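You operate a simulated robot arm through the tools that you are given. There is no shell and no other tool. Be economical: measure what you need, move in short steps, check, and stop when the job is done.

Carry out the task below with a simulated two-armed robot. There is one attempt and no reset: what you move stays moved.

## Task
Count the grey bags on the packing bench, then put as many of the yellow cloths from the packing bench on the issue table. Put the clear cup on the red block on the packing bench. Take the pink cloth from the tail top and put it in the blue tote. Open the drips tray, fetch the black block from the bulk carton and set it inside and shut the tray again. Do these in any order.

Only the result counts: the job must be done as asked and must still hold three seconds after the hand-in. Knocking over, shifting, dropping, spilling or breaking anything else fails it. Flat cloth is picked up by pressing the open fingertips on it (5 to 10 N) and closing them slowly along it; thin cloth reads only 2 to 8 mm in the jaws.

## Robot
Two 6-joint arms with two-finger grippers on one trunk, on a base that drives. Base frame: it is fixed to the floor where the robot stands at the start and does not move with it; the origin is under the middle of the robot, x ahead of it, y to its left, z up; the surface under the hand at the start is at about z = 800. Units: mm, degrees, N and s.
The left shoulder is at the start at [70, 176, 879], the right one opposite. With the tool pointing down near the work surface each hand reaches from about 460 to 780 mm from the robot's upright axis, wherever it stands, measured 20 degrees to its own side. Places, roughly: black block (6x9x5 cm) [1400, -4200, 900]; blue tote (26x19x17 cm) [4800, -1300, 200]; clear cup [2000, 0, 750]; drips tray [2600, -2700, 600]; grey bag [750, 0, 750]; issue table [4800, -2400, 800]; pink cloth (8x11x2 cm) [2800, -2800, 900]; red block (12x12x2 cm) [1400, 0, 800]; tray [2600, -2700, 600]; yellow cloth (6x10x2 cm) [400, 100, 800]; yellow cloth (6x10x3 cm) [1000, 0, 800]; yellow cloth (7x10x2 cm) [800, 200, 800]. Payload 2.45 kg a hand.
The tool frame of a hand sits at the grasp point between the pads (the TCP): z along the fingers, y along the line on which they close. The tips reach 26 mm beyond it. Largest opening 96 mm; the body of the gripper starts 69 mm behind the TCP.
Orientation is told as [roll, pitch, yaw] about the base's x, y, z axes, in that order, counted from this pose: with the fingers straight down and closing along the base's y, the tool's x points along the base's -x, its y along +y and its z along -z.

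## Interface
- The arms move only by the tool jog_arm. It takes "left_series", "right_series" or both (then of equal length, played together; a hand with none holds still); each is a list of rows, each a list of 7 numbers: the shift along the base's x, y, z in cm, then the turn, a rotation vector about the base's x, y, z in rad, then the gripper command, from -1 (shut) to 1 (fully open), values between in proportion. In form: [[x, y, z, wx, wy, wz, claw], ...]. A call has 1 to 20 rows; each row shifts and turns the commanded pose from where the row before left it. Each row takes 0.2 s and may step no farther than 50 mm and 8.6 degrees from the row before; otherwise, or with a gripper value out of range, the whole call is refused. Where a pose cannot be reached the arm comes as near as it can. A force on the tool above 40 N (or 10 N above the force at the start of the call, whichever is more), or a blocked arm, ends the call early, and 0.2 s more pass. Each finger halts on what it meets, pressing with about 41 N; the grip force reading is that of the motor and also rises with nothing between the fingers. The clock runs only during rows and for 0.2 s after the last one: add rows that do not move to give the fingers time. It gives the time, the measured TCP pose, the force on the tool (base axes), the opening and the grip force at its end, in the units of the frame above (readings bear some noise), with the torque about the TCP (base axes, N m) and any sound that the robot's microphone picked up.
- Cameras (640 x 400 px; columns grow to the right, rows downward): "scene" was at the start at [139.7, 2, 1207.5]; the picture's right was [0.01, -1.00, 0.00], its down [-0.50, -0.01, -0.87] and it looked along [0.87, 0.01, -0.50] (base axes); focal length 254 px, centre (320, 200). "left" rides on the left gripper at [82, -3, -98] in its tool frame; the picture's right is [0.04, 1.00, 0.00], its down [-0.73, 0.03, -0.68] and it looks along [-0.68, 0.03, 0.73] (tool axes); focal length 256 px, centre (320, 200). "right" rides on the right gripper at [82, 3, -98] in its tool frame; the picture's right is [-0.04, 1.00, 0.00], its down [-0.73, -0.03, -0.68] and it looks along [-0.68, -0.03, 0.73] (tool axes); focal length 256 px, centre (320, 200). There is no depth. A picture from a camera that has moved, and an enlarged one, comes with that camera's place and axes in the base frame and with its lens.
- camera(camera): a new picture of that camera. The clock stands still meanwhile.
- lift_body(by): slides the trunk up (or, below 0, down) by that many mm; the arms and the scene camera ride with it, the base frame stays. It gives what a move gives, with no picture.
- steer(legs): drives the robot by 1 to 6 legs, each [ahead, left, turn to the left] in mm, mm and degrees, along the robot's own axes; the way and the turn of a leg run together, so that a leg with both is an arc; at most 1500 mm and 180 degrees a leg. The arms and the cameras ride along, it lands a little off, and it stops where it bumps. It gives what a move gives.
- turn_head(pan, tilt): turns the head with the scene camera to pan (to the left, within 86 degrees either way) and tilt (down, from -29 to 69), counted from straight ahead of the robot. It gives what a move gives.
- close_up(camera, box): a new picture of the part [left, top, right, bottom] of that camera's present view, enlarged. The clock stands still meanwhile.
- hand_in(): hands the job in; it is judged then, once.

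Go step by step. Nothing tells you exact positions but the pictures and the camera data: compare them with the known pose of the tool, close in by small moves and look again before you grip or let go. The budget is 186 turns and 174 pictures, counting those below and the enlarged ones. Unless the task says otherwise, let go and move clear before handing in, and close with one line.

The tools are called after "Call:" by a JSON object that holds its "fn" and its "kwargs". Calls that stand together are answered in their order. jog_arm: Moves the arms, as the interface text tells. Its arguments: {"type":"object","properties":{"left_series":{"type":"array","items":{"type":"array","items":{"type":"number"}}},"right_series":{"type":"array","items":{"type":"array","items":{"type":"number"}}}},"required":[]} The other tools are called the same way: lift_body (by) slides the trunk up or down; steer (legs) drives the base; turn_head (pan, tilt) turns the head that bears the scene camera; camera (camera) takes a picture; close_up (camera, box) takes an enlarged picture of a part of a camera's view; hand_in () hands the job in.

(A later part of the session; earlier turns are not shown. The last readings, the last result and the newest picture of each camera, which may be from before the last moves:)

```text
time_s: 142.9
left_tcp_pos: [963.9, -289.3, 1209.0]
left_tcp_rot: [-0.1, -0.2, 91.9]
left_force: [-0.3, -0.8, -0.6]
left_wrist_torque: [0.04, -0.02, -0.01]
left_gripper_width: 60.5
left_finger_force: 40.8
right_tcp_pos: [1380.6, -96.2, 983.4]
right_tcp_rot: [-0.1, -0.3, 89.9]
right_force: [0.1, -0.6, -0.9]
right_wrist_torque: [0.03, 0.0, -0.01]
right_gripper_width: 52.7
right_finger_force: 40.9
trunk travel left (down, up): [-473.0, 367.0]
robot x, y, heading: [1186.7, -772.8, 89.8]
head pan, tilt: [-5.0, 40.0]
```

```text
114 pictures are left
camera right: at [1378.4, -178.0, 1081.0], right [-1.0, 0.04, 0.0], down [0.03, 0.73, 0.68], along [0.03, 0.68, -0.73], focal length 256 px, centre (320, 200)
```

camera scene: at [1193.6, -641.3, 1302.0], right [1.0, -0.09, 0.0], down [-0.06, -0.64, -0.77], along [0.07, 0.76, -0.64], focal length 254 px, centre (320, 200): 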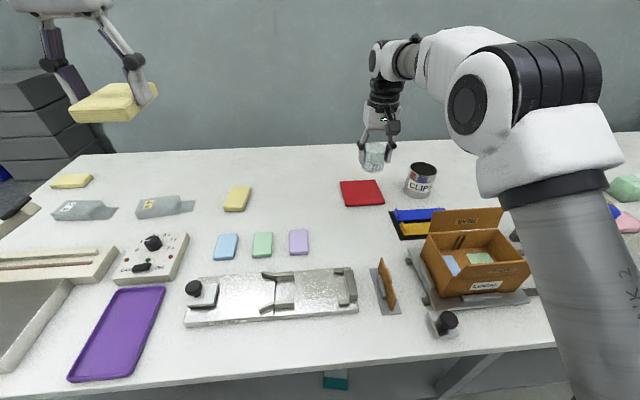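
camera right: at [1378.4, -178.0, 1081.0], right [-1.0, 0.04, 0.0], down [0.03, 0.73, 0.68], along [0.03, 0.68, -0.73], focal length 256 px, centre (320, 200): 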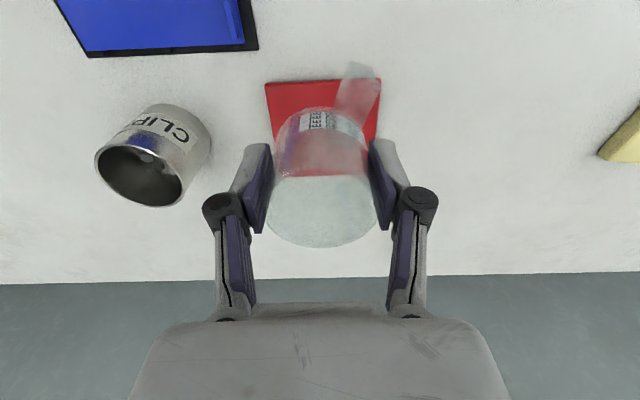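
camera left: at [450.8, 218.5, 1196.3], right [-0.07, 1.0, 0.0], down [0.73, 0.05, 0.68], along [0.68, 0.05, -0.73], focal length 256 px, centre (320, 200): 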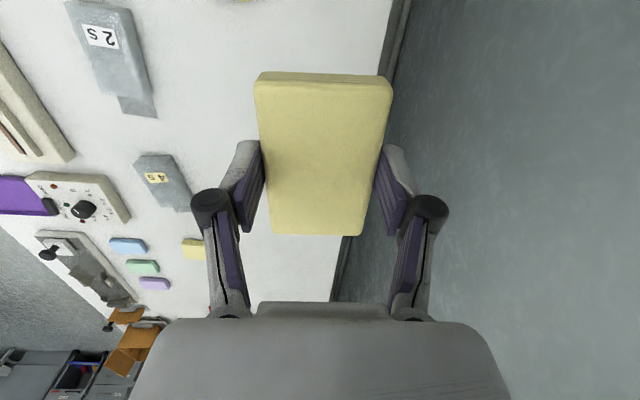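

Elbow clears. Continue down to about 25 mm above the block.

Call:
{"fn": "jog_arm", "kwargs": {"right_series": [[0, 1.3, -2.3, 0, 0, 0, 0], [0, 1.3, -2.3, 0, 0, 0, 0], [0, 1.3, -2.3, 0, 0, 0, 0], [0, 1.4, -2.2, 0, 0, 0, 0], [0, 0, 0, 0, 0, 0, 0]]}}

Call:
{"fn": "camera", "kwargs": {"camera": "right"}}

Call:
{"fn": "close_up", "kwargs": {"camera": "scene", "box": [310, 120, 450, 230]}}

```text
time_s: 144.1
left_tcp_pos: [962.8, -289.4, 1208.1]
left_tcp_rot: [0.1, -0.1, 91.9]
left_force: [0.0, 0.2, 0.4]
left_wrist_torque: [0.04, 0.04, -0.01]
left_gripper_width: 60.4
left_finger_force: 41.7
right_tcp_pos: [1383.1, -44.6, 894.0]
right_tcp_rot: [-0.1, -0.3, 90.0]
right_force: [-0.1, -0.4, 0.0]
right_wrist_torque: [0.0, 0.01, 0.03]
right_gripper_width: 52.7
right_finger_force: 40.6
trunk travel left (down, up): [-473.0, 367.0]
robot x, y, heading: [1188.4, -778.0, 89.5]
head pan, tilt: [-5.0, 40.0]
```

```text
113 pictures are left
camera right: at [1379.9, -125.5, 991.5], right [-1.0, 0.04, 0.0], down [0.03, 0.73, 0.68], along [0.03, 0.68, -0.73], focal length 256 px, centre (320, 200)
```

right: 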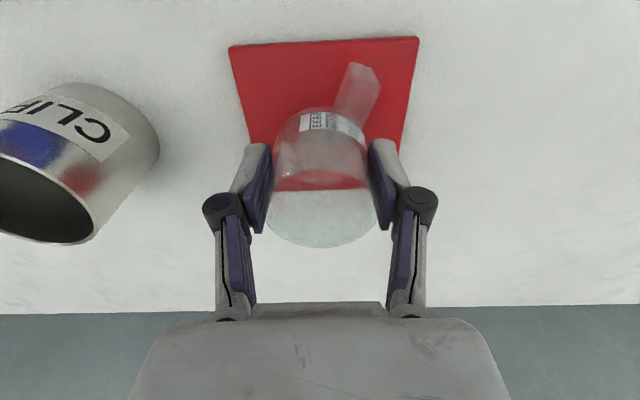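

```text
3.64 times, centred on (380, 175) of scene
camera zoom: at [1193.5, -641.0, 1301.9], right [1.0, -0.09, 0.0], down [-0.06, -0.64, -0.77], along [0.07, 0.76, -0.64], focal length 924 px, centre (102, 291)
```

zoom: 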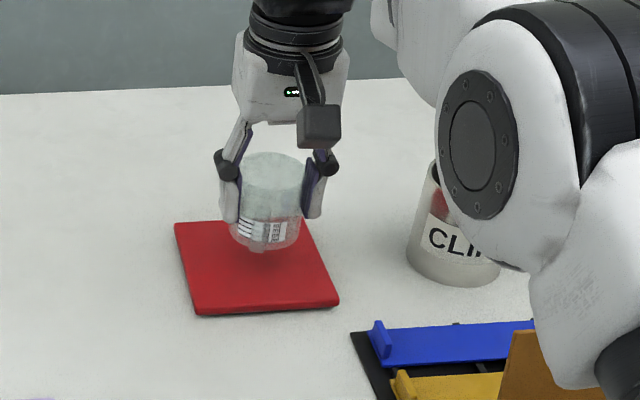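

Block centre is at (1380,-35). Shift 8 mm and lower gently until contact.

Call:
{"fn": "jog_arm", "kwargs": {"right_series": [[-0.2, 0.8, -1, 0, 0, 0, 0], [0, 0, -1, 0, 0, 0, 0], [0, 0, -0.3, 0, 0, 0, 0], [0, 0, 0, 0, 0, 0, 0]]}}

Call:
{"fn": "camera", "kwargs": {"camera": "right"}}

Call:
{"fn": "close_up", "kwargs": {"camera": "scene", "box": [310, 120, 450, 230]}}

```text
time_s: 145.1
left_tcp_pos: [962.9, -288.8, 1208.8]
left_tcp_rot: [0.0, -0.1, 91.9]
left_force: [0.8, -0.5, 0.7]
left_wrist_torque: [0.05, 0.02, -0.02]
left_gripper_width: 60.4
left_finger_force: 41.8
right_tcp_pos: [1379.3, -35.9, 870.6]
right_tcp_rot: [-0.1, -0.2, 89.9]
right_force: [-0.2, -0.5, -0.3]
right_wrist_torque: [-0.02, -0.02, 0.0]
right_gripper_width: 52.7
right_finger_force: 40.4
trunk travel left (down, up): [-473.0, 367.0]
robot x, y, heading: [1187.8, -771.1, 90.0]
head pan, tilt: [-5.0, 40.0]
```

```text
111 pictures are left
camera right: at [1377.5, -116.4, 967.7], right [-1.0, 0.04, 0.0], down [0.03, 0.73, 0.68], along [0.03, 0.68, -0.73], focal length 256 px, centre (320, 200)
```

right: 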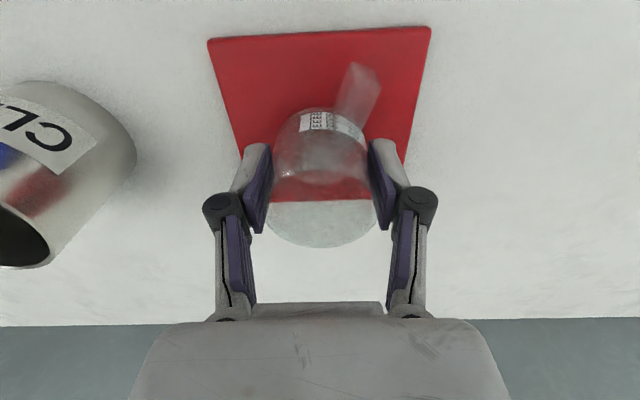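

```text
3.64 times, centred on (380, 175) of scene
camera zoom: at [1193.7, -640.1, 1301.8], right [1.0, -0.09, 0.0], down [-0.06, -0.64, -0.77], along [0.07, 0.76, -0.64], focal length 924 px, centre (102, 291)
```

zoom: 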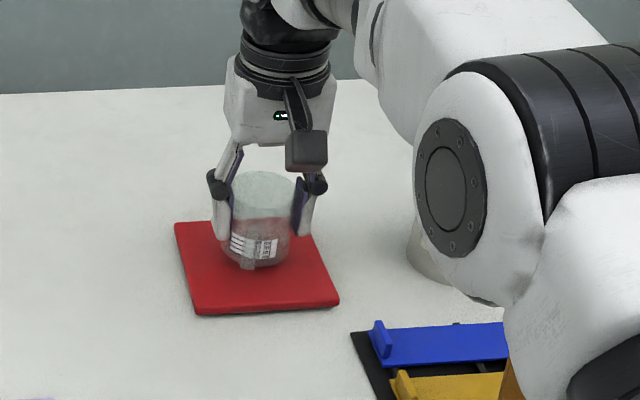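

Well centred, almost down. Lower 1 mm at a time until contact.

Call:
{"fn": "jog_arm", "kwargs": {"right_series": [[0, 0, -0.15, 0, 0, 0, 0], [0, 0, -0.15, 0, 0, 0, 0], [0, 0, -0.15, 0, 0, 0, 0], [0, 0, 0, 0, 0, 0, 0]]}}

```text
time_s: 146.1
left_tcp_pos: [963.3, -287.2, 1208.0]
left_tcp_rot: [0.0, 0.0, 91.9]
left_force: [-0.4, -0.3, -0.2]
left_wrist_torque: [0.03, 0.02, -0.01]
left_gripper_width: 60.5
left_finger_force: 40.9
right_tcp_pos: [1379.6, -34.8, 866.7]
right_tcp_rot: [-0.1, -0.3, 89.9]
right_force: [0.5, -0.3, -1.0]
right_wrist_torque: [0.03, -0.02, -0.02]
right_gripper_width: 52.4
right_finger_force: 41.1
trunk travel left (down, up): [-473.0, 367.0]
robot x, y, heading: [1186.4, -773.2, 89.8]
head pan, tilt: [-5.0, 40.0]
```

Call:
{"fn": "jog_arm", "kwargs": {"right_series": [[0, 0, -0.1, 0, 0, 0, 0], [0, 0, -0.1, 0, 0, 0, 0], [0, 0, -0.1, 0, 0, 0, 0], [0, 0, 0, 0, 0, 0, 0]]}}

```text
time_s: 147.1
left_tcp_pos: [962.9, -288.5, 1208.8]
left_tcp_rot: [0.0, 0.0, 91.9]
left_force: [-0.3, -0.6, -0.2]
left_wrist_torque: [-0.01, 0.0, -0.02]
left_gripper_width: 60.3
left_finger_force: 40.7
right_tcp_pos: [1380.8, -33.6, 862.2]
right_tcp_rot: [-0.1, -0.3, 90.0]
right_force: [0.1, -0.5, -1.0]
right_wrist_torque: [-0.02, -0.04, -0.01]
right_gripper_width: 52.7
right_finger_force: 40.8
trunk travel left (down, up): [-473.0, 367.0]
robot x, y, heading: [1188.3, -777.0, 89.8]
head pan, tilt: [-5.0, 40.0]
```

Call:
{"fn": "jog_arm", "kwargs": {"right_series": [[0, 0, -0.1, 0, 0, 0, 0], [0, 0, -0.1, 0, 0, 0, 0], [0, 0, -0.1, 0, 0, 0, 0], [0, 0, 0, 0, 0, 0, 0]]}}

Call:
{"fn": "close_up", "kwargs": {"camera": "scene", "box": [330, 140, 420, 220]}}

```text
time_s: 148.1
left_tcp_pos: [962.1, -288.8, 1208.5]
left_tcp_rot: [0.1, 0.0, 91.9]
left_force: [0.6, -0.1, 0.3]
left_wrist_torque: [0.01, -0.01, -0.02]
left_gripper_width: 60.3
left_finger_force: 41.1
right_tcp_pos: [1380.6, -35.4, 858.6]
right_tcp_rot: [0.0, -0.2, 89.9]
right_force: [-0.1, -0.6, -0.7]
right_wrist_torque: [-0.03, -0.01, -0.02]
right_gripper_width: 52.4
right_finger_force: 40.9
trunk travel left (down, up): [-473.0, 367.0]
robot x, y, heading: [1185.0, -776.0, 89.8]
head pan, tilt: [-5.0, 40.0]
```

```text
5.00 times, centred on (375, 180) of scene
camera zoom: at [1193.7, -640.1, 1301.8], right [1.0, -0.09, 0.0], down [-0.06, -0.64, -0.77], along [0.07, 0.76, -0.64], focal length 1270 px, centre (45, 300)
```

zoom: 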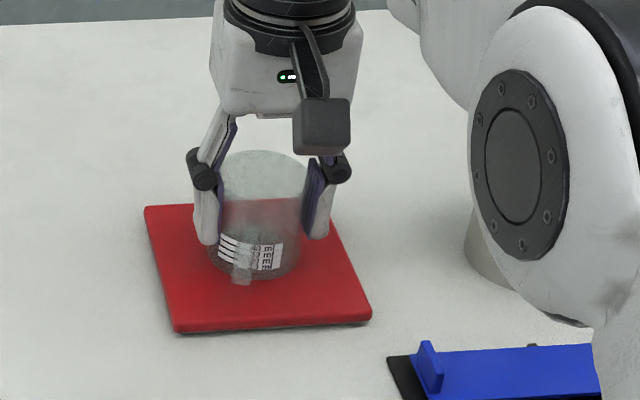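

Call:
{"fn": "jog_arm", "kwargs": {"right_series": [[0, 0, -0.1, 0, 0, 0, 0], [0, 0, -0.1, 0, 0, 0, 0], [0, 0, -0.1, 0, 0, 0, 0], [0, 0, -0.1, 0, 0, 0, 0], [0, 0, 0, 0, 0, 0, 0]]}}

```text
time_s: 149.3
left_tcp_pos: [961.9, -290.4, 1207.9]
left_tcp_rot: [0.1, -0.1, 92.0]
left_force: [0.2, 0.4, -0.6]
left_wrist_torque: [-0.02, 0.04, 0.01]
left_gripper_width: 60.5
left_finger_force: 41.5
right_tcp_pos: [1379.2, -36.0, 858.2]
right_tcp_rot: [-0.1, -0.4, 89.9]
right_force: [1.5, 3.2, 11.7]
right_wrist_torque: [0.12, -0.1, 0.02]
right_gripper_width: 52.6
right_finger_force: 40.7
trunk travel left (down, up): [-473.0, 367.0]
robot x, y, heading: [1188.5, -774.5, 90.0]
head pan, tilt: [-5.0, 40.0]
```

Contact felt. Ease up the command slightly, then open the fingers slowly.

Call:
{"fn": "jog_arm", "kwargs": {"right_series": [[0, 0, 0.2, 0, 0, 0, 0], [0, 0, 0, 0, 0, 0, 0.1], [0, 0, 0, 0, 0, 0, 0.2], [0, 0, 0, 0, 0, 0, 0.3], [0, 0, 0, 0, 0, 0, 0.5], [0, 0, 0, 0, 0, 0, 0.8], [0, 0, 0, 0, 0, 0, 0.8]]}}

Call:
{"fn": "camera", "kwargs": {"camera": "right"}}

Call:
{"fn": "close_up", "kwargs": {"camera": "scene", "box": [330, 140, 420, 220]}}

```text
time_s: 150.9
left_tcp_pos: [962.8, -288.0, 1206.6]
left_tcp_rot: [0.1, 0.0, 91.9]
left_force: [0.6, 0.9, -1.1]
left_wrist_torque: [0.0, 0.0, 0.0]
left_gripper_width: 60.5
left_finger_force: 41.1
right_tcp_pos: [1380.0, -35.2, 859.5]
right_tcp_rot: [-0.1, -0.2, 89.8]
right_force: [-0.3, -0.6, -0.1]
right_wrist_torque: [0.02, 0.01, -0.01]
right_gripper_width: 86.2
right_finger_force: 0.1
trunk travel left (down, up): [-473.0, 367.0]
robot x, y, heading: [1185.0, -773.6, 89.7]
head pan, tilt: [-5.0, 40.0]
```

```text
108 pictures are left
camera right: at [1376.5, -116.3, 955.2], right [-1.0, 0.04, 0.0], down [0.03, 0.73, 0.68], along [0.03, 0.68, -0.73], focal length 256 px, centre (320, 200)
```

right: 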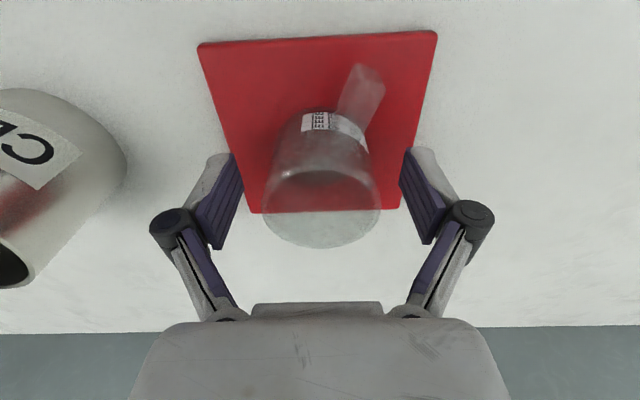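

```text
5.00 times, centred on (375, 180) of scene
camera zoom: at [1193.7, -640.1, 1301.8], right [1.0, -0.09, 0.0], down [-0.06, -0.64, -0.77], along [0.07, 0.76, -0.64], focal length 1270 px, centre (45, 300)
```

zoom: 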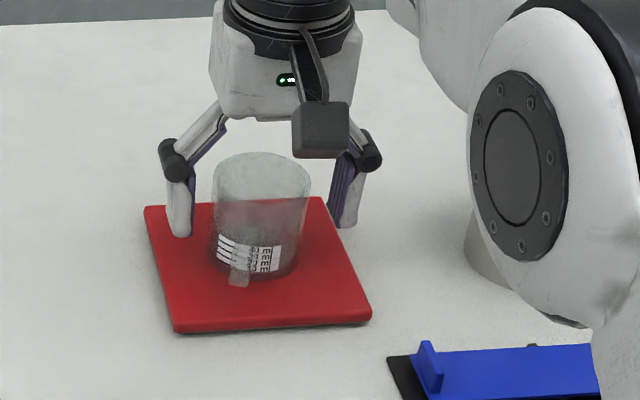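

Cup stands upright, centred on the block. Withdraw the right hand straight up, then back.

Call:
{"fn": "jog_arm", "kwargs": {"right_series": [[0, 0, 2, 0, 0, 0, 0.8], [0, 0, 3, 0, 0, 0, 0.8], [0, 0, 3, 0, 0, 0, 0.8], [0, -0.5, 3, 0, 0, 0, 0.8], [0, -2, 3, 0, 0, 0, 1], [0, -3, 3, 0, 0, 0, 1], [0, -3.5, 2, 0, 0, 0, 1], [0, -3.5, 2, 0, 0, 0, 1], [0, -3, 2, 0, 0, 0, 1], [0, -3, 1, 0, 0, 0, 1], [0, 0, 0, 0, 0, 0, 1]]}}

Call:
{"fn": "camera", "kwargs": {"camera": "scene"}}

Call:
{"fn": "turn_head", "kwargs": {"pan": 50, "tilt": 35}}

Call:
{"fn": "camera", "kwargs": {"camera": "scene"}}

```text
time_s: 153.3
left_tcp_pos: [963.2, -287.9, 1207.8]
left_tcp_rot: [0.1, 0.0, 91.9]
left_force: [-0.5, 0.8, -0.3]
left_wrist_torque: [0.0, 0.0, -0.01]
left_gripper_width: 60.3
left_finger_force: 40.6
right_tcp_pos: [1379.1, -58.5, 1009.3]
right_tcp_rot: [-0.1, -0.1, 90.0]
right_force: [-0.2, -0.6, 0.5]
right_wrist_torque: [-0.01, 0.0, 0.01]
right_gripper_width: 96.1
right_finger_force: 0.0
right hand out of reach, approached as far as the arm can: row 5, 6, 7, 8, 9, 10
trunk travel left (down, up): [-473.0, 367.0]
robot x, y, heading: [1185.4, -779.2, 89.6]
head pan, tilt: [-5.0, 40.0]
```

```text
106 pictures are left
camera scene: at [1193.7, -640.0, 1301.8], right [1.0, -0.09, 0.0], down [-0.06, -0.64, -0.77], along [0.07, 0.76, -0.64], focal length 254 px, centre (320, 200)
```

scene: 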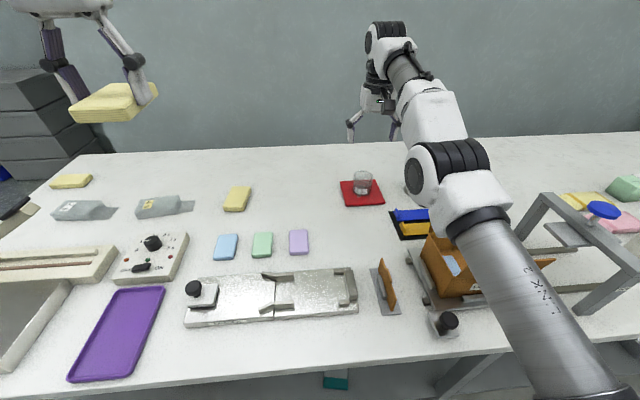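

```text
time_s: 154.6
left_tcp_pos: [963.2, -287.7, 1208.5]
left_tcp_rot: [0.0, 0.0, 92.0]
left_force: [0.4, -0.7, -0.4]
left_wrist_torque: [-0.01, 0.03, 0.01]
left_gripper_width: 60.4
left_finger_force: 41.0
right_tcp_pos: [1379.3, -59.0, 1008.6]
right_tcp_rot: [-0.1, -0.1, 89.9]
right_force: [-0.1, -1.2, -0.2]
right_wrist_torque: [0.02, -0.01, 0.03]
right_gripper_width: 96.1
right_finger_force: 0.1
trunk travel left (down, up): [-473.0, 367.0]
robot x, y, heading: [1190.7, -778.4, 89.9]
head pan, tilt: [50.0, 35.0]
```

```text
105 pictures are left
camera scene: at [1118.8, -668.0, 1309.4], right [0.64, 0.76, 0.0], down [0.44, -0.37, -0.82], along [-0.63, 0.53, -0.57], focal length 254 px, centre (320, 200)
```

scene: 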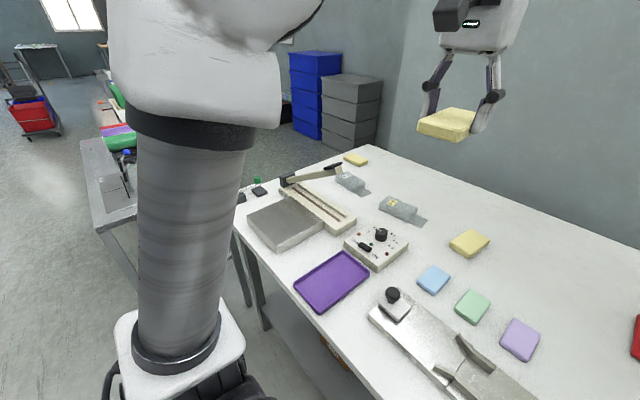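

Cup is stable on the block. Draw the right hand back, then slide the base toward cloth 3.

Call:
{"fn": "jog_arm", "kwargs": {"right_series": [[0, -4, 1, 0, 0, 0, 1], [0, -4, 1, 0, 0, 0, 1], [0, -4, 1, 0, 0, 0, 1], [0, -4, 1.5, 0, 0, 0, 1], [0, -3, 2, 0, 0, 0, 1], [0, 0, 2, 0, 0, 0, 1], [0, 0, 0, 0, 0, 0, 1]]}}

Call:
{"fn": "steer", "kwargs": {"legs": [[0, 385, 0]]}}

Call:
{"fn": "turn_head", "kwargs": {"pan": -5, "tilt": 40}}

Call:
{"fn": "camera", "kwargs": {"camera": "scene"}}

Call:
{"fn": "camera", "kwargs": {"camera": "right"}}

```text
time_s: 156.2
left_tcp_pos: [963.9, -287.3, 1207.5]
left_tcp_rot: [0.1, 0.1, 91.9]
left_force: [0.2, 0.6, -1.1]
left_wrist_torque: [-0.05, -0.05, -0.01]
left_gripper_width: 60.4
left_finger_force: 40.9
right_tcp_pos: [1380.5, -62.2, 1026.4]
right_tcp_rot: [-0.1, -0.1, 89.9]
right_force: [0.8, -0.8, -0.5]
right_wrist_torque: [-0.05, 0.03, 0.02]
right_gripper_width: 95.9
right_finger_force: 0.0
right hand out of reach, approached as far as the arm can: row 1, 2, 3, 4, 5, 6
trunk travel left (down, up): [-473.0, 367.0]
robot x, y, heading: [1189.2, -773.5, 89.8]
head pan, tilt: [50.0, 35.0]
```

```text
time_s: 158.6
left_tcp_pos: [578.9, -289.0, 1207.8]
left_tcp_rot: [0.0, 0.0, 92.1]
left_force: [0.0, 0.9, -0.4]
left_wrist_torque: [0.0, -0.04, -0.04]
left_gripper_width: 60.5
left_finger_force: 41.2
right_tcp_pos: [996.4, -62.1, 1026.4]
right_tcp_rot: [-0.1, -0.2, 90.1]
right_force: [0.6, -0.5, -0.3]
right_wrist_torque: [0.0, -0.01, -0.05]
right_gripper_width: 96.4
right_finger_force: 0.1
trunk travel left (down, up): [-473.0, 367.0]
robot x, y, heading: [806.6, -773.1, 89.9]
head pan, tilt: [50.0, 35.0]
```

```text
time_s: 159.8
left_tcp_pos: [580.0, -290.1, 1208.4]
left_tcp_rot: [0.0, -0.1, 92.0]
left_force: [0.4, 0.5, -0.2]
left_wrist_torque: [-0.01, 0.04, 0.0]
left_gripper_width: 60.5
left_finger_force: 41.2
right_tcp_pos: [996.7, -63.0, 1027.0]
right_tcp_rot: [-0.1, -0.2, 90.1]
right_force: [0.1, 0.1, 0.3]
right_wrist_torque: [-0.02, 0.01, 0.0]
right_gripper_width: 96.3
right_finger_force: 0.0
trunk travel left (down, up): [-473.0, 367.0]
robot x, y, heading: [803.9, -777.8, 90.0]
head pan, tilt: [-5.0, 40.0]
```

```text
104 pictures are left
camera scene: at [813.0, -640.1, 1301.8], right [1.0, -0.08, 0.0], down [-0.05, -0.64, -0.77], along [0.06, 0.76, -0.64], focal length 254 px, centre (320, 200)
```

scene: 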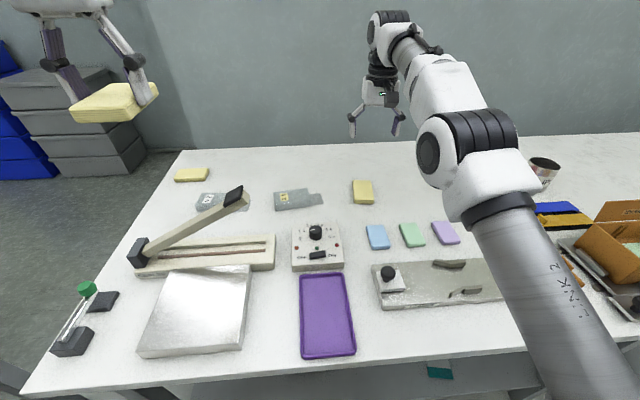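

```text
103 pictures are left
camera right: at [994.3, -143.6, 1123.8], right [-1.0, 0.04, 0.0], down [0.03, 0.73, 0.68], along [0.03, 0.68, -0.73], focal length 256 px, centre (320, 200)
```

right: 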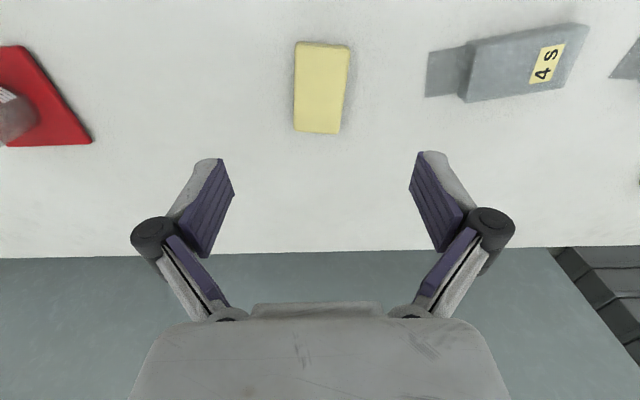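

Cloth 3 is right below, centre (998,-40), turned about -6°. I'll first test a small downward move since the arm's last moves were clipped.

Call:
{"fn": "jog_arm", "kwargs": {"right_series": [[0, 0, -2, 0, 0, -0.035, 1], [0, 0, -2, 0, 0, -0.035, 1], [0, 0, -2, 0, 0, -0.035, 1], [0, 0, 0, 0, 0, 0, 1]]}}

Call:
{"fn": "camera", "kwargs": {"camera": "right"}}

```text
time_s: 160.8
left_tcp_pos: [580.7, -289.4, 1208.8]
left_tcp_rot: [0.1, 0.0, 92.1]
left_force: [0.5, -0.4, 0.4]
left_wrist_torque: [0.0, 0.04, 0.0]
left_gripper_width: 60.5
left_finger_force: 40.9
right_tcp_pos: [995.6, -62.9, 966.0]
right_tcp_rot: [-0.1, -0.2, 84.2]
right_force: [0.1, 0.4, 0.1]
right_wrist_torque: [0.0, 0.01, 0.0]
right_gripper_width: 96.2
right_finger_force: 0.0
trunk travel left (down, up): [-473.0, 367.0]
robot x, y, heading: [803.8, -775.8, 90.2]
head pan, tilt: [-5.0, 40.0]
```

```text
102 pictures are left
camera right: at [985.2, -142.9, 1063.6], right [-0.99, 0.14, 0.0], down [0.1, 0.72, 0.68], along [0.1, 0.67, -0.73], focal length 256 px, centre (320, 200)
```

right: 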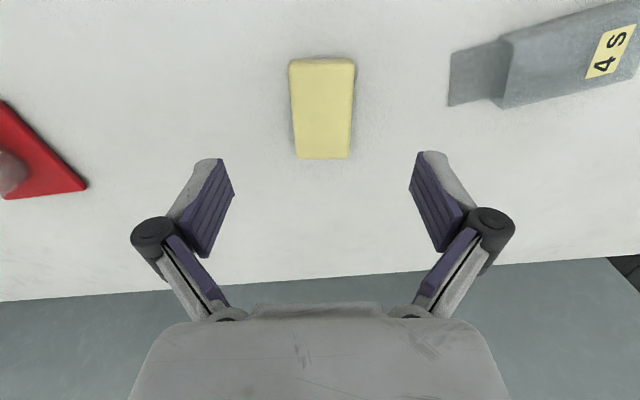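

Aligned. Move over the cloth and descend to z ≈ 850.

Call:
{"fn": "jog_arm", "kwargs": {"right_series": [[0.1, 0.7, -2.5, 0, 0, 0, 1], [0.1, 0.7, -2.5, 0, 0, 0, 1], [0.1, 0.6, -2.5, 0, 0, 0, 1], [0, 0, -2.5, 0, 0, 0, 1], [0, 0, -1.5, 0, 0, 0, 1], [0, 0, 0, 0, 0, 0, 1]]}}

Call:
{"fn": "camera", "kwargs": {"camera": "right"}}

```text
time_s: 162.2
left_tcp_pos: [580.4, -287.9, 1208.4]
left_tcp_rot: [0.1, 0.0, 92.2]
left_force: [0.3, 0.9, -0.3]
left_wrist_torque: [0.0, -0.01, 0.01]
left_gripper_width: 60.5
left_finger_force: 41.2
right_tcp_pos: [1000.5, -44.3, 852.7]
right_tcp_rot: [-0.1, -0.2, 84.1]
right_force: [0.4, 0.6, 0.3]
right_wrist_torque: [0.03, 0.02, -0.01]
right_gripper_width: 95.5
right_finger_force: 0.1
trunk travel left (down, up): [-473.0, 367.0]
robot x, y, heading: [809.2, -774.9, 90.2]
head pan, tilt: [-5.0, 40.0]
```

```text
101 pictures are left
camera right: at [989.4, -124.8, 949.3], right [-0.99, 0.14, 0.0], down [0.1, 0.72, 0.68], along [0.1, 0.67, -0.73], focal length 256 px, centre (320, 200)
```

right: 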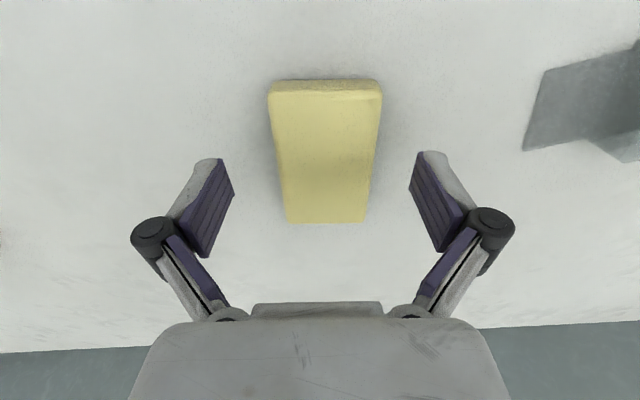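

Well centred. Down 20 mm more and close.

Call:
{"fn": "jog_arm", "kwargs": {"right_series": [[0, 0, -1, 0, 0, 0, 1], [0, 0, -1, 0, 0, 0, 1], [0, 0, 0, 0, 0, 0, 0.7], [0, 0, 0, 0, 0, 0, 0.4], [0, 0, 0, 0, 0, 0, 0.1], [0, 0, 0, 0, 0, 0, -0.3], [0, 0, 0, 0, 0, 0, -1], [0, 0, 0, 0, 0, 0, -1]]}}

Call:
{"fn": "jog_arm", "kwargs": {"right_series": [[0, 0, 1, 0, 0, 0, -1], [0, 0, 2, 0, 0, 0, -1], [0, 0, 3, 0, 0, 0, -1], [0, 0, 3, 0, 0, 0, -1], [0, 0, 3, 0, 0, 0, -1], [0, 0, 0, 0, 0, 0, -1]]}}

Call:
{"fn": "camera", "kwargs": {"camera": "right"}}

```text
time_s: 164.0
left_tcp_pos: [580.0, -289.5, 1208.2]
left_tcp_rot: [0.0, -0.1, 92.1]
left_force: [0.9, 0.4, -0.2]
left_wrist_torque: [0.0, 0.02, -0.01]
left_gripper_width: 60.5
left_finger_force: 40.6
right_tcp_pos: [1002.0, -43.7, 831.2]
right_tcp_rot: [-0.1, -0.3, 84.1]
right_force: [0.4, 1.9, 3.1]
right_wrist_torque: [0.04, 0.06, 0.02]
right_gripper_width: 58.5
right_finger_force: 40.9
trunk travel left (down, up): [-473.0, 367.0]
robot x, y, heading: [807.6, -776.3, 89.9]
head pan, tilt: [-5.0, 40.0]
```

```text
time_s: 165.4
left_tcp_pos: [581.5, -288.6, 1208.3]
left_tcp_rot: [0.0, 0.0, 92.1]
left_force: [0.3, 0.0, -0.3]
left_wrist_torque: [-0.02, -0.02, 0.0]
left_gripper_width: 60.5
left_finger_force: 41.6
right_tcp_pos: [999.5, -41.9, 949.2]
right_tcp_rot: [-0.1, -0.2, 84.2]
right_force: [0.2, 0.3, 0.1]
right_wrist_torque: [0.0, 0.01, 0.03]
right_gripper_width: 58.8
right_finger_force: 41.3
trunk travel left (down, up): [-473.0, 367.0]
robot x, y, heading: [807.6, -776.9, 90.2]
head pan, tilt: [-5.0, 40.0]
```

```text
100 pictures are left
camera right: at [988.1, -122.3, 1047.8], right [-0.99, 0.14, 0.0], down [0.1, 0.72, 0.68], along [0.1, 0.67, -0.73], focal length 256 px, centre (320, 200)
```

right: 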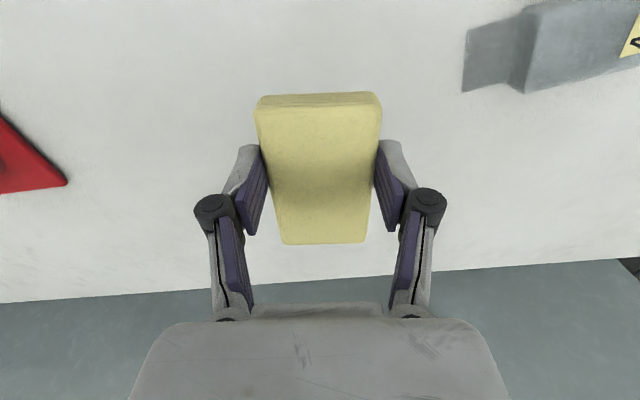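

Second cloth held. Draw the right hand back, then reverse into the aisle and look toward the issue table.

Call:
{"fn": "jog_arm", "kwargs": {"right_series": [[0, -2, 1, 0, 0, 0.035, -1], [0, -4, 1, 0, 0, 0.035, -1], [0, -4, 1.5, 0, 0, 0.035, -1], [0, -4, 2, 0, 0, 0, -1], [0, -4, 2, 0, 0, 0, -1], [0, -4, 2.5, 0, 0, 0, -1], [0, -2, 3, 0, 0, 0, -1], [0, 0, 3, 0, 0, 0, -1], [0, 0, 0, 0, 0, 0, -1]]}}

Call:
{"fn": "steer", "kwargs": {"legs": [[-700, 0, 0], [0, 0, -90]]}}

Call:
{"fn": "turn_head", "kwargs": {"pan": 0, "tilt": 12}}

Call:
{"fn": "camera", "kwargs": {"camera": "scene"}}

```text
time_s: 167.4
left_tcp_pos: [580.6, -289.7, 1208.1]
left_tcp_rot: [0.0, -0.1, 92.1]
left_force: [-1.1, -0.5, 0.2]
left_wrist_torque: [-0.02, 0.0, 0.06]
left_gripper_width: 60.7
left_finger_force: 40.9
right_tcp_pos: [999.4, -283.4, 1112.1]
right_tcp_rot: [-0.1, -0.1, 90.1]
right_force: [-0.9, -0.2, 0.3]
right_wrist_torque: [0.03, -0.03, -0.02]
right_gripper_width: 58.2
right_finger_force: 40.9
trunk travel left (down, up): [-473.0, 367.0]
robot x, y, heading: [805.8, -773.9, 90.1]
head pan, tilt: [-5.0, 40.0]
```

```text
time_s: 175.0
left_tcp_pos: [1292.5, -1237.0, 1207.9]
left_tcp_rot: [-0.1, 0.0, 3.0]
left_force: [1.6, -0.7, -0.5]
left_wrist_torque: [0.04, 0.0, -0.04]
left_gripper_width: 60.5
left_finger_force: 40.6
right_tcp_pos: [1304.6, -1655.9, 1112.3]
right_tcp_rot: [-0.1, -0.3, 1.1]
right_force: [-0.3, -0.2, 0.8]
right_wrist_torque: [-0.03, -0.06, -0.02]
right_gripper_width: 58.3
right_finger_force: 41.0
trunk travel left (down, up): [-473.0, 367.0]
robot x, y, heading: [806.8, -1471.7, 0.7]
head pan, tilt: [-5.0, 40.0]
```

```text
time_s: 175.9
left_tcp_pos: [1293.1, -1235.9, 1208.4]
left_tcp_rot: [0.1, 0.1, 3.0]
left_force: [-0.4, -0.7, 0.1]
left_wrist_torque: [0.0, -0.03, 0.01]
left_gripper_width: 60.6
left_finger_force: 41.2
right_tcp_pos: [1304.7, -1656.0, 1111.0]
right_tcp_rot: [-0.1, -0.2, 0.9]
right_force: [0.9, -1.0, -0.1]
right_wrist_torque: [0.0, -0.04, 0.04]
right_gripper_width: 58.7
right_finger_force: 41.1
trunk travel left (down, up): [-473.0, 367.0]
robot x, y, heading: [812.6, -1471.6, 1.1]
head pan, tilt: [0.0, 12.0]
```

```text
99 pictures are left
camera scene: at [953.0, -1466.7, 1346.2], right [0.02, -1.0, 0.0], down [-0.21, 0.0, -0.98], along [0.98, 0.02, -0.21], focal length 254 px, centre (320, 200)
```

scene: 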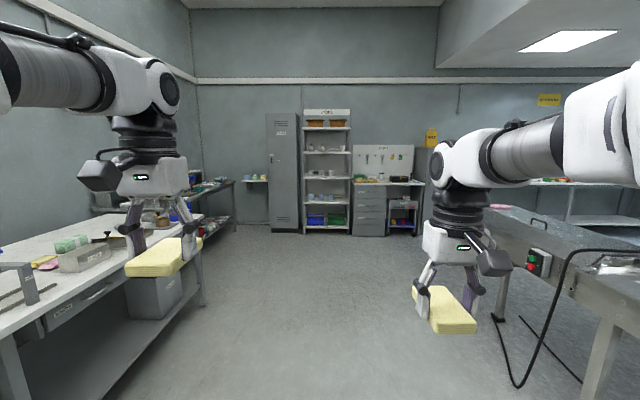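

The issue table (drawer unit with pegboard) and the shelf with the blue tote are at the far wall. Driving down the aisle.

Call:
{"fn": "steer", "kwargs": {"legs": [[1450, 0, -1], [1350, 0, 0]]}}

Call:
{"fn": "turn_head", "kwargs": {"pan": -25, "tilt": 25}}

Call:
{"fn": "camera", "kwargs": {"camera": "scene"}}

Call:
{"fn": "turn_head", "kwargs": {"pan": 15, "tilt": 30}}

Call:
{"fn": "camera", "kwargs": {"camera": "scene"}}

```text
time_s: 189.4
left_tcp_pos: [4089.3, -1265.2, 1208.8]
left_tcp_rot: [0.0, 0.0, 1.4]
left_force: [-0.2, -0.6, -0.2]
left_wrist_torque: [0.0, 0.02, 0.01]
left_gripper_width: 60.4
left_finger_force: 40.9
right_tcp_pos: [4089.5, -1683.2, 1112.1]
right_tcp_rot: [-0.1, -0.2, -0.5]
right_force: [-0.1, 0.2, 0.4]
right_wrist_torque: [-0.02, 0.04, 0.0]
right_gripper_width: 58.7
right_finger_force: 41.8
trunk travel left (down, up): [-473.0, 367.0]
robot x, y, heading: [3596.3, -1484.5, -0.2]
head pan, tilt: [0.0, 12.0]
```

```text
time_s: 190.3
left_tcp_pos: [4089.0, -1262.8, 1207.8]
left_tcp_rot: [0.0, -0.1, 1.4]
left_force: [-0.6, 0.4, -1.2]
left_wrist_torque: [0.06, -0.01, -0.02]
left_gripper_width: 60.8
left_finger_force: 41.7
right_tcp_pos: [4089.1, -1683.6, 1112.4]
right_tcp_rot: [-0.1, -0.2, -0.6]
right_force: [0.6, -0.3, 0.0]
right_wrist_torque: [0.0, -0.01, -0.02]
right_gripper_width: 58.6
right_finger_force: 41.0
trunk travel left (down, up): [-473.0, 367.0]
robot x, y, heading: [3597.6, -1482.8, -0.7]
head pan, tilt: [-25.0, 25.0]
```

```text
98 pictures are left
camera scene: at [3731.7, -1523.5, 1325.2], right [-0.43, -0.9, 0.0], down [-0.38, 0.18, -0.91], along [0.82, -0.39, -0.42], focal length 254 px, centre (320, 200)
```

scene: 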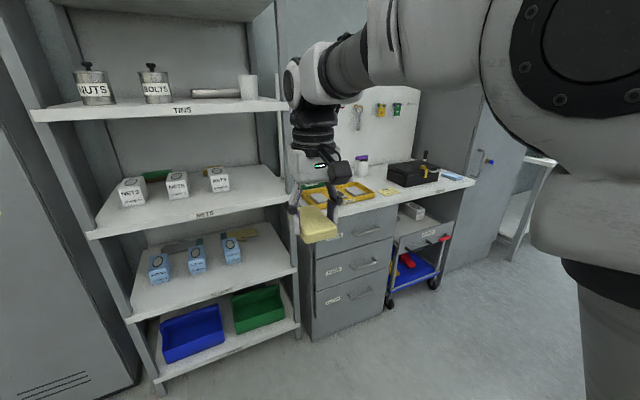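

```text
time_s: 191.4
left_tcp_pos: [4088.4, -1263.8, 1208.0]
left_tcp_rot: [0.1, 0.0, 1.4]
left_force: [0.0, 0.4, -0.6]
left_wrist_torque: [0.03, 0.02, 0.03]
left_gripper_width: 60.5
left_finger_force: 41.2
right_tcp_pos: [4088.1, -1684.1, 1111.1]
right_tcp_rot: [-0.1, -0.2, -0.6]
right_force: [0.0, 0.5, -0.2]
right_wrist_torque: [0.03, 0.01, 0.0]
right_gripper_width: 58.4
right_finger_force: 41.3
trunk travel left (down, up): [-473.0, 367.0]
robot x, y, heading: [3597.3, -1480.7, -0.5]
head pan, tilt: [15.0, 30.0]
```

```text
97 pictures are left
camera scene: at [3736.3, -1461.3, 1317.2], right [0.25, -0.97, 0.0], down [-0.48, -0.12, -0.87], along [0.84, 0.21, -0.5], focal length 254 px, centre (320, 200)
```

scene: 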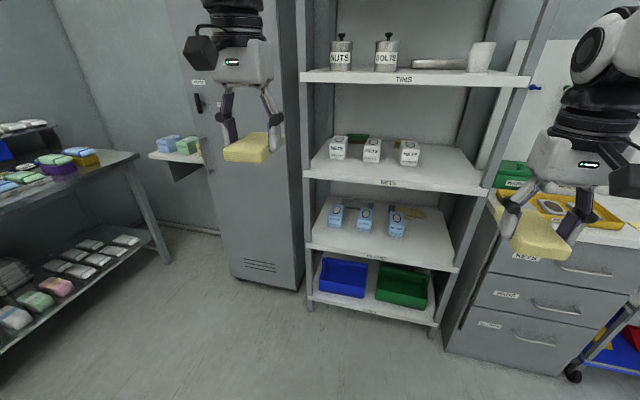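

The issue table's front edge is near x = 4570, y from -1880 to -2900; the tote is on the bottom shelf. I'll sidestep in front of the table and look at its top.

Call:
{"fn": "steer", "kwargs": {"legs": [[0, -860, 0], [300, 0, 0]]}}

Call:
{"fn": "turn_head", "kwargs": {"pan": 0, "tilt": 30}}

Call:
{"fn": "camera", "kwargs": {"camera": "scene"}}

```text
time_s: 197.6
left_tcp_pos: [4378.0, -2121.2, 1208.3]
left_tcp_rot: [0.0, 0.0, 1.8]
left_force: [1.0, -0.5, 0.4]
left_wrist_torque: [0.02, -0.02, -0.02]
left_gripper_width: 60.7
left_finger_force: 40.8
right_tcp_pos: [4380.5, -2540.3, 1112.4]
right_tcp_rot: [-0.1, -0.3, -0.2]
right_force: [-0.1, 0.4, -0.5]
right_wrist_torque: [0.02, 0.03, 0.01]
right_gripper_width: 58.7
right_finger_force: 40.9
trunk travel left (down, up): [-473.0, 367.0]
robot x, y, heading: [3890.4, -2342.7, -0.3]
head pan, tilt: [15.0, 30.0]
```

```text
time_s: 198.4
left_tcp_pos: [4377.5, -2121.2, 1209.1]
left_tcp_rot: [0.0, 0.0, 1.8]
left_force: [0.4, 1.1, -0.6]
left_wrist_torque: [0.03, 0.02, 0.0]
left_gripper_width: 60.4
left_finger_force: 41.4
right_tcp_pos: [4381.9, -2540.3, 1111.9]
right_tcp_rot: [-0.1, -0.2, -0.2]
right_force: [-0.4, -0.9, 0.2]
right_wrist_torque: [0.0, 0.0, 0.01]
right_gripper_width: 58.5
right_finger_force: 41.4
trunk travel left (down, up): [-473.0, 367.0]
robot x, y, heading: [3890.2, -2343.6, 0.0]
head pan, tilt: [0.0, 30.0]
```

```text
96 pictures are left
camera scene: at [4029.6, -2344.2, 1317.2], right [0.0, -1.0, 0.0], down [-0.5, 0.0, -0.87], along [0.87, 0.0, -0.5], focal length 254 px, centre (320, 200)
```

scene: 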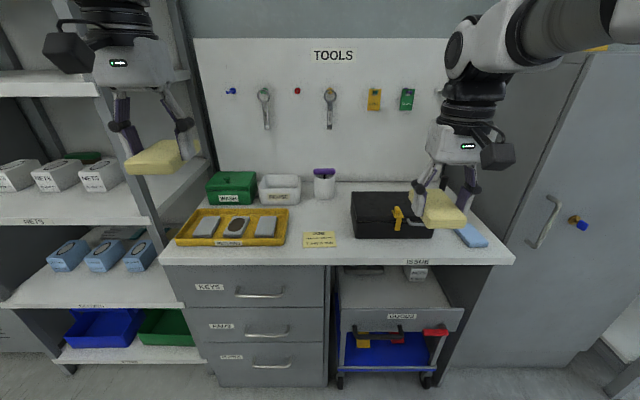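

The issue table's clear area is the patch between the yellow tray, cup and black case, around (4800,-2345). I'll drive up so the left hand can lay its cloth there first.

Call:
{"fn": "steer", "kwargs": {"legs": [[0, -110, 0], [360, 0, 0]]}}

Call:
{"fn": "turn_head", "kwargs": {"pan": 5, "tilt": 45}}

Call:
{"fn": "camera", "kwargs": {"camera": "scene"}}

Call:
{"fn": "camera", "kwargs": {"camera": "left"}}

```text
time_s: 201.5
left_tcp_pos: [4733.2, -2225.9, 1207.8]
left_tcp_rot: [0.0, 0.0, 2.2]
left_force: [0.3, 0.2, -0.6]
left_wrist_torque: [0.01, 0.01, 0.02]
left_gripper_width: 60.5
left_finger_force: 41.2
right_tcp_pos: [4740.9, -2647.1, 1112.3]
right_tcp_rot: [-0.1, -0.2, 0.2]
right_force: [0.7, 0.8, -0.5]
right_wrist_torque: [0.02, -0.01, 0.0]
right_gripper_width: 58.5
right_finger_force: 41.0
trunk travel left (down, up): [-473.0, 367.0]
robot x, y, heading: [4248.8, -2455.9, 0.2]
head pan, tilt: [0.0, 30.0]
```

```text
time_s: 202.2
left_tcp_pos: [4733.4, -2228.1, 1209.1]
left_tcp_rot: [-0.1, -0.1, 2.2]
left_force: [0.3, 0.9, -0.1]
left_wrist_torque: [0.0, -0.04, -0.01]
left_gripper_width: 60.3
left_finger_force: 40.7
right_tcp_pos: [4740.3, -2647.2, 1112.1]
right_tcp_rot: [-0.1, -0.2, 0.2]
right_force: [0.2, -0.6, 0.3]
right_wrist_torque: [0.01, 0.07, 0.02]
right_gripper_width: 58.2
right_finger_force: 41.1
trunk travel left (down, up): [-473.0, 367.0]
robot x, y, heading: [4249.5, -2454.5, 0.2]
head pan, tilt: [5.0, 45.0]
```

```text
95 pictures are left
camera scene: at [4378.2, -2446.2, 1294.6], right [0.09, -1.0, 0.0], down [-0.7, -0.06, -0.71], along [0.7, 0.06, -0.71], focal length 254 px, centre (320, 200)
```

scene: 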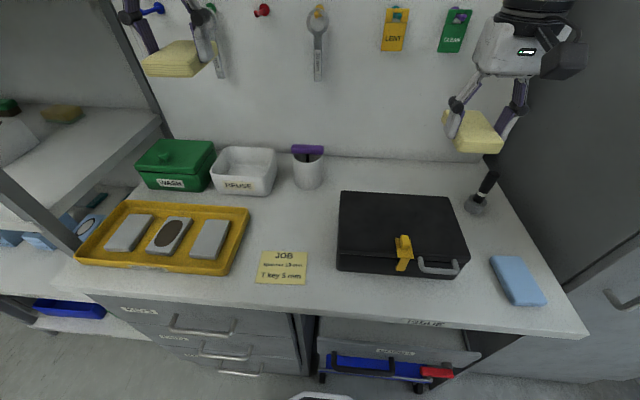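

```text
94 pictures are left
camera left: at [4652.4, -2234.6, 1306.8], right [-0.08, 1.0, 0.0], down [0.73, 0.06, 0.68], along [0.68, 0.05, -0.73], focal length 256 px, centre (320, 200)
```

left: 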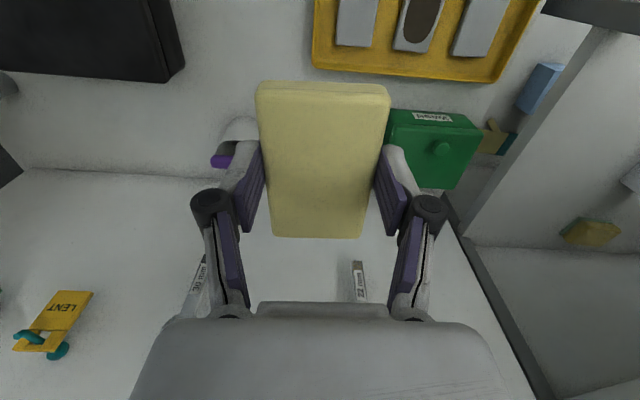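

The free patch spans x 4690–4880, y -2450..-2225. Left cloth goes to (4788,-2285), right one later to (4788,-2390). Lowering the left hand to about 70 mm above the top.

Call:
{"fn": "jog_arm", "kwargs": {"left_series": [[2.75, -2.85, -2, 0, 0, -0.02, -1], [2.75, -2.85, -2, 0, 0, -0.02, -1], [0, 0, -4.4, 0, 0, 0, -1], [0, 0, -4.4, 0, 0, 0, -1], [0, 0, -4.4, 0, 0, 0, -1], [0, 0, -4.4, 0, 0, 0, -1], [0, 0, -4.4, 0, 0, 0, -1], [0, 0, -4.4, 0, 0, 0, -1], [0, 0, 0, 0, 0, 0, -1]]}}

Call:
{"fn": "camera", "kwargs": {"camera": "scene"}}

Call:
{"fn": "camera", "kwargs": {"camera": "left"}}

```text
time_s: 204.2
left_tcp_pos: [4789.4, -2285.6, 906.6]
left_tcp_rot: [0.0, -0.3, -0.1]
left_force: [1.4, 1.4, 21.1]
left_wrist_torque: [0.39, -1.22, 0.0]
left_gripper_width: 61.0
left_finger_force: 41.3
right_tcp_pos: [4739.3, -2646.7, 1112.0]
right_tcp_rot: [-0.1, -0.2, 0.2]
right_force: [-0.3, -0.3, 0.3]
right_wrist_torque: [-0.02, -0.01, 0.0]
right_gripper_width: 58.7
right_finger_force: 40.4
trunk travel left (down, up): [-473.0, 367.0]
robot x, y, heading: [4247.5, -2451.7, 0.2]
head pan, tilt: [5.0, 45.0]
```

```text
93 pictures are left
camera scene: at [4376.4, -2446.9, 1295.0], right [0.09, -1.0, 0.0], down [-0.7, -0.06, -0.71], along [0.71, 0.06, -0.71], focal length 254 px, centre (320, 200)
```

scene: 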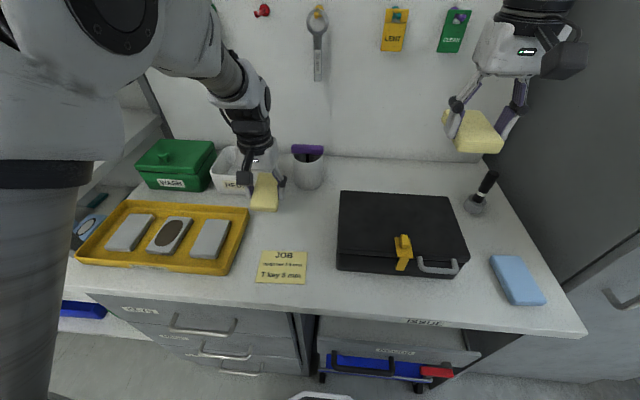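

```text
92 pictures are left
camera left: at [4707.2, -2289.1, 1003.9], right [-0.04, 1.0, 0.0], down [0.73, 0.03, 0.68], along [0.68, 0.03, -0.73], focal length 256 px, centre (320, 200)
```

left: 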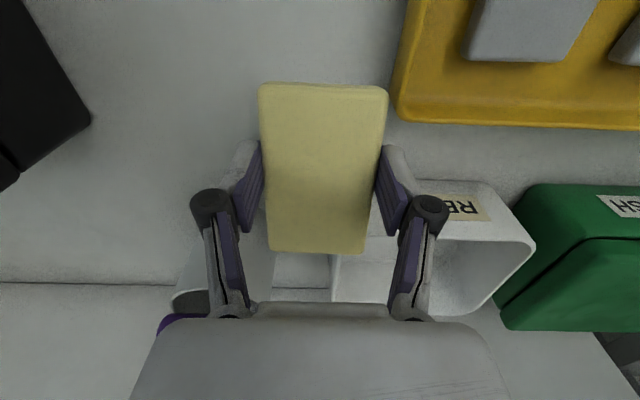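

The cloth met something 100 mm above the table height I expected: about 20 N at its far end. I'll raise a little and look closely.

Call:
{"fn": "jog_arm", "kwargs": {"left_series": [[0, 0, 2, 0, 0, 0, -1], [0, 0, 2, 0, 0, 0, -1], [0, 0, 0, 0, 0, 0, -1]]}}

Call:
{"fn": "close_up", "kwargs": {"camera": "scene", "box": [180, 110, 360, 290]}}

Call:
{"fn": "camera", "kwargs": {"camera": "left"}}

```text
time_s: 205.0
left_tcp_pos: [4789.7, -2283.9, 944.0]
left_tcp_rot: [0.1, -0.1, 0.0]
left_force: [0.5, 0.1, -0.3]
left_wrist_torque: [0.0, -0.01, -0.03]
left_gripper_width: 60.8
left_finger_force: 41.0
right_tcp_pos: [4740.5, -2646.4, 1111.2]
right_tcp_rot: [-0.2, -0.2, 0.2]
right_force: [0.1, 0.7, -1.2]
right_wrist_torque: [0.04, 0.03, 0.01]
right_gripper_width: 58.5
right_finger_force: 40.8
trunk travel left (down, up): [-473.0, 367.0]
robot x, y, heading: [4245.3, -2455.1, -0.1]
head pan, tilt: [5.0, 45.0]
```

```text
2.22 times, centred on (270, 200) of scene
camera zoom: at [4379.0, -2446.2, 1294.4], right [0.09, -1.0, 0.0], down [-0.7, -0.06, -0.71], along [0.7, 0.06, -0.71], focal length 565 px, centre (431, 200)
```

zoom: 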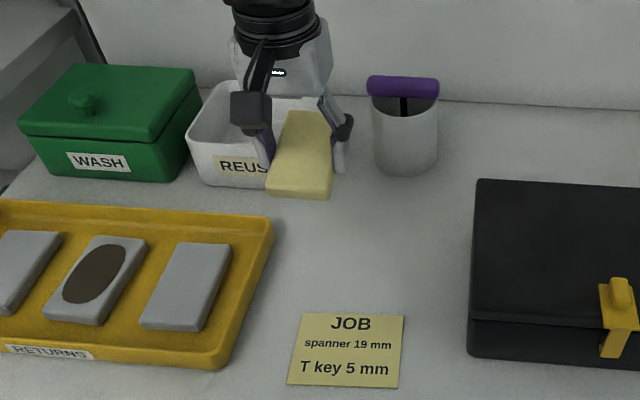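

```text
90 pictures are left
camera left: at [4708.1, -2288.4, 1042.8], right [-0.04, 1.0, 0.0], down [0.73, 0.03, 0.68], along [0.68, 0.03, -0.73], focal length 256 px, centre (320, 200)
```

left: 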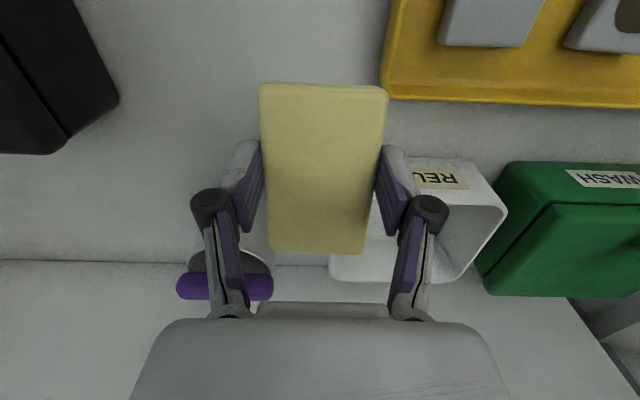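

The cloth's far end had touched the rim of the white "REUSE" bin (front at x ≈ 4850). I'll shift 25 mm nearer and descend.

Call:
{"fn": "jog_arm", "kwargs": {"left_series": [[-2.5, -0.5, 0, 0, 0, 0, -1], [0, 0, -3, 0, 0, 0, -1], [0, 0, -3, 0, 0, 0, -1], [0, 0, -2, 0, 0, 0, -1], [0, 0, 0, 0, 0, 0, -1]]}}

Call:
{"fn": "camera", "kwargs": {"camera": "left"}}

Call:
{"fn": "close_up", "kwargs": {"camera": "scene", "box": [180, 110, 360, 290]}}

```text
time_s: 206.2
left_tcp_pos: [4765.4, -2287.3, 864.7]
left_tcp_rot: [0.0, -0.1, -0.1]
left_force: [-0.3, 0.2, 0.1]
left_wrist_torque: [-0.01, -0.02, -0.01]
left_gripper_width: 60.8
left_finger_force: 41.2
right_tcp_pos: [4740.6, -2647.0, 1112.6]
right_tcp_rot: [-0.1, -0.2, 0.2]
right_force: [0.1, 0.9, -0.7]
right_wrist_torque: [0.0, -0.01, 0.03]
right_gripper_width: 58.4
right_finger_force: 41.3
trunk travel left (down, up): [-473.0, 367.0]
robot x, y, heading: [4247.9, -2452.9, 0.0]
head pan, tilt: [5.0, 45.0]
```

```text
89 pictures are left
camera left: at [4682.6, -2291.9, 962.8], right [-0.04, 1.0, 0.0], down [0.73, 0.03, 0.68], along [0.68, 0.03, -0.73], focal length 256 px, centre (320, 200)
```

left: 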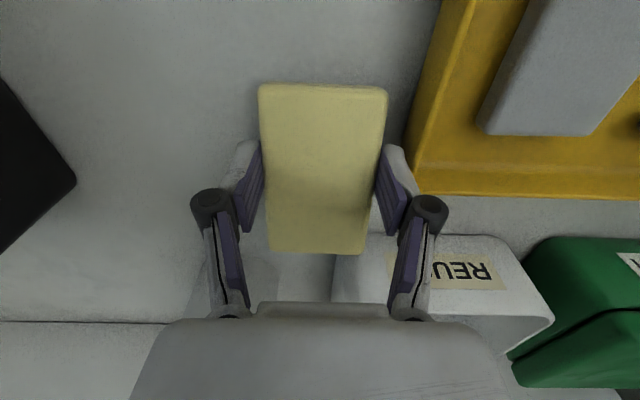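

```text
2.22 times, centred on (270, 200) of scene
camera zoom: at [4378.1, -2446.2, 1294.6], right [0.09, -1.0, 0.0], down [-0.7, -0.06, -0.71], along [0.7, 0.06, -0.71], focal length 565 px, centre (431, 200)
```

zoom: 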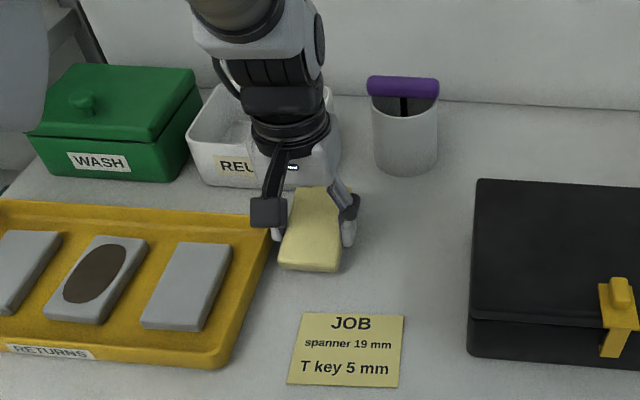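

Clear. Shift 8 mm away from the tray and lower onto the table.

Call:
{"fn": "jog_arm", "kwargs": {"left_series": [[0, -0.8, -1, 0, 0, 0, -1], [0, 0, -1, 0, 0, 0, -1], [0, 0, -0.5, 0, 0, 0, -1], [0, 0, -0.2, 0, 0, 0, -1], [0, 0, -0.2, 0, 0, 0, -1], [0, 0, -0.2, 0, 0, 0, -1], [0, 0, 0, 0, 0, 0, -1]]}}

```text
time_s: 207.0
left_tcp_pos: [4765.3, -2295.3, 845.3]
left_tcp_rot: [0.1, -0.4, -0.2]
left_force: [0.0, 5.3, 13.9]
left_wrist_torque: [0.16, 0.36, -0.17]
left_gripper_width: 60.4
left_finger_force: 41.0
right_tcp_pos: [4740.2, -2646.1, 1112.4]
right_tcp_rot: [-0.1, -0.3, 0.3]
right_force: [0.4, 0.5, -1.3]
right_wrist_torque: [0.03, -0.01, 0.0]
right_gripper_width: 58.4
right_finger_force: 41.2
trunk travel left (down, up): [-473.0, 367.0]
robot x, y, heading: [4248.7, -2452.6, 0.2]
head pan, tilt: [5.0, 45.0]
stopped in row 3 (left hand): the force on the tool passed its limit at 49 N (the readings are from after the stop); the commanded pose is now the measured one
```

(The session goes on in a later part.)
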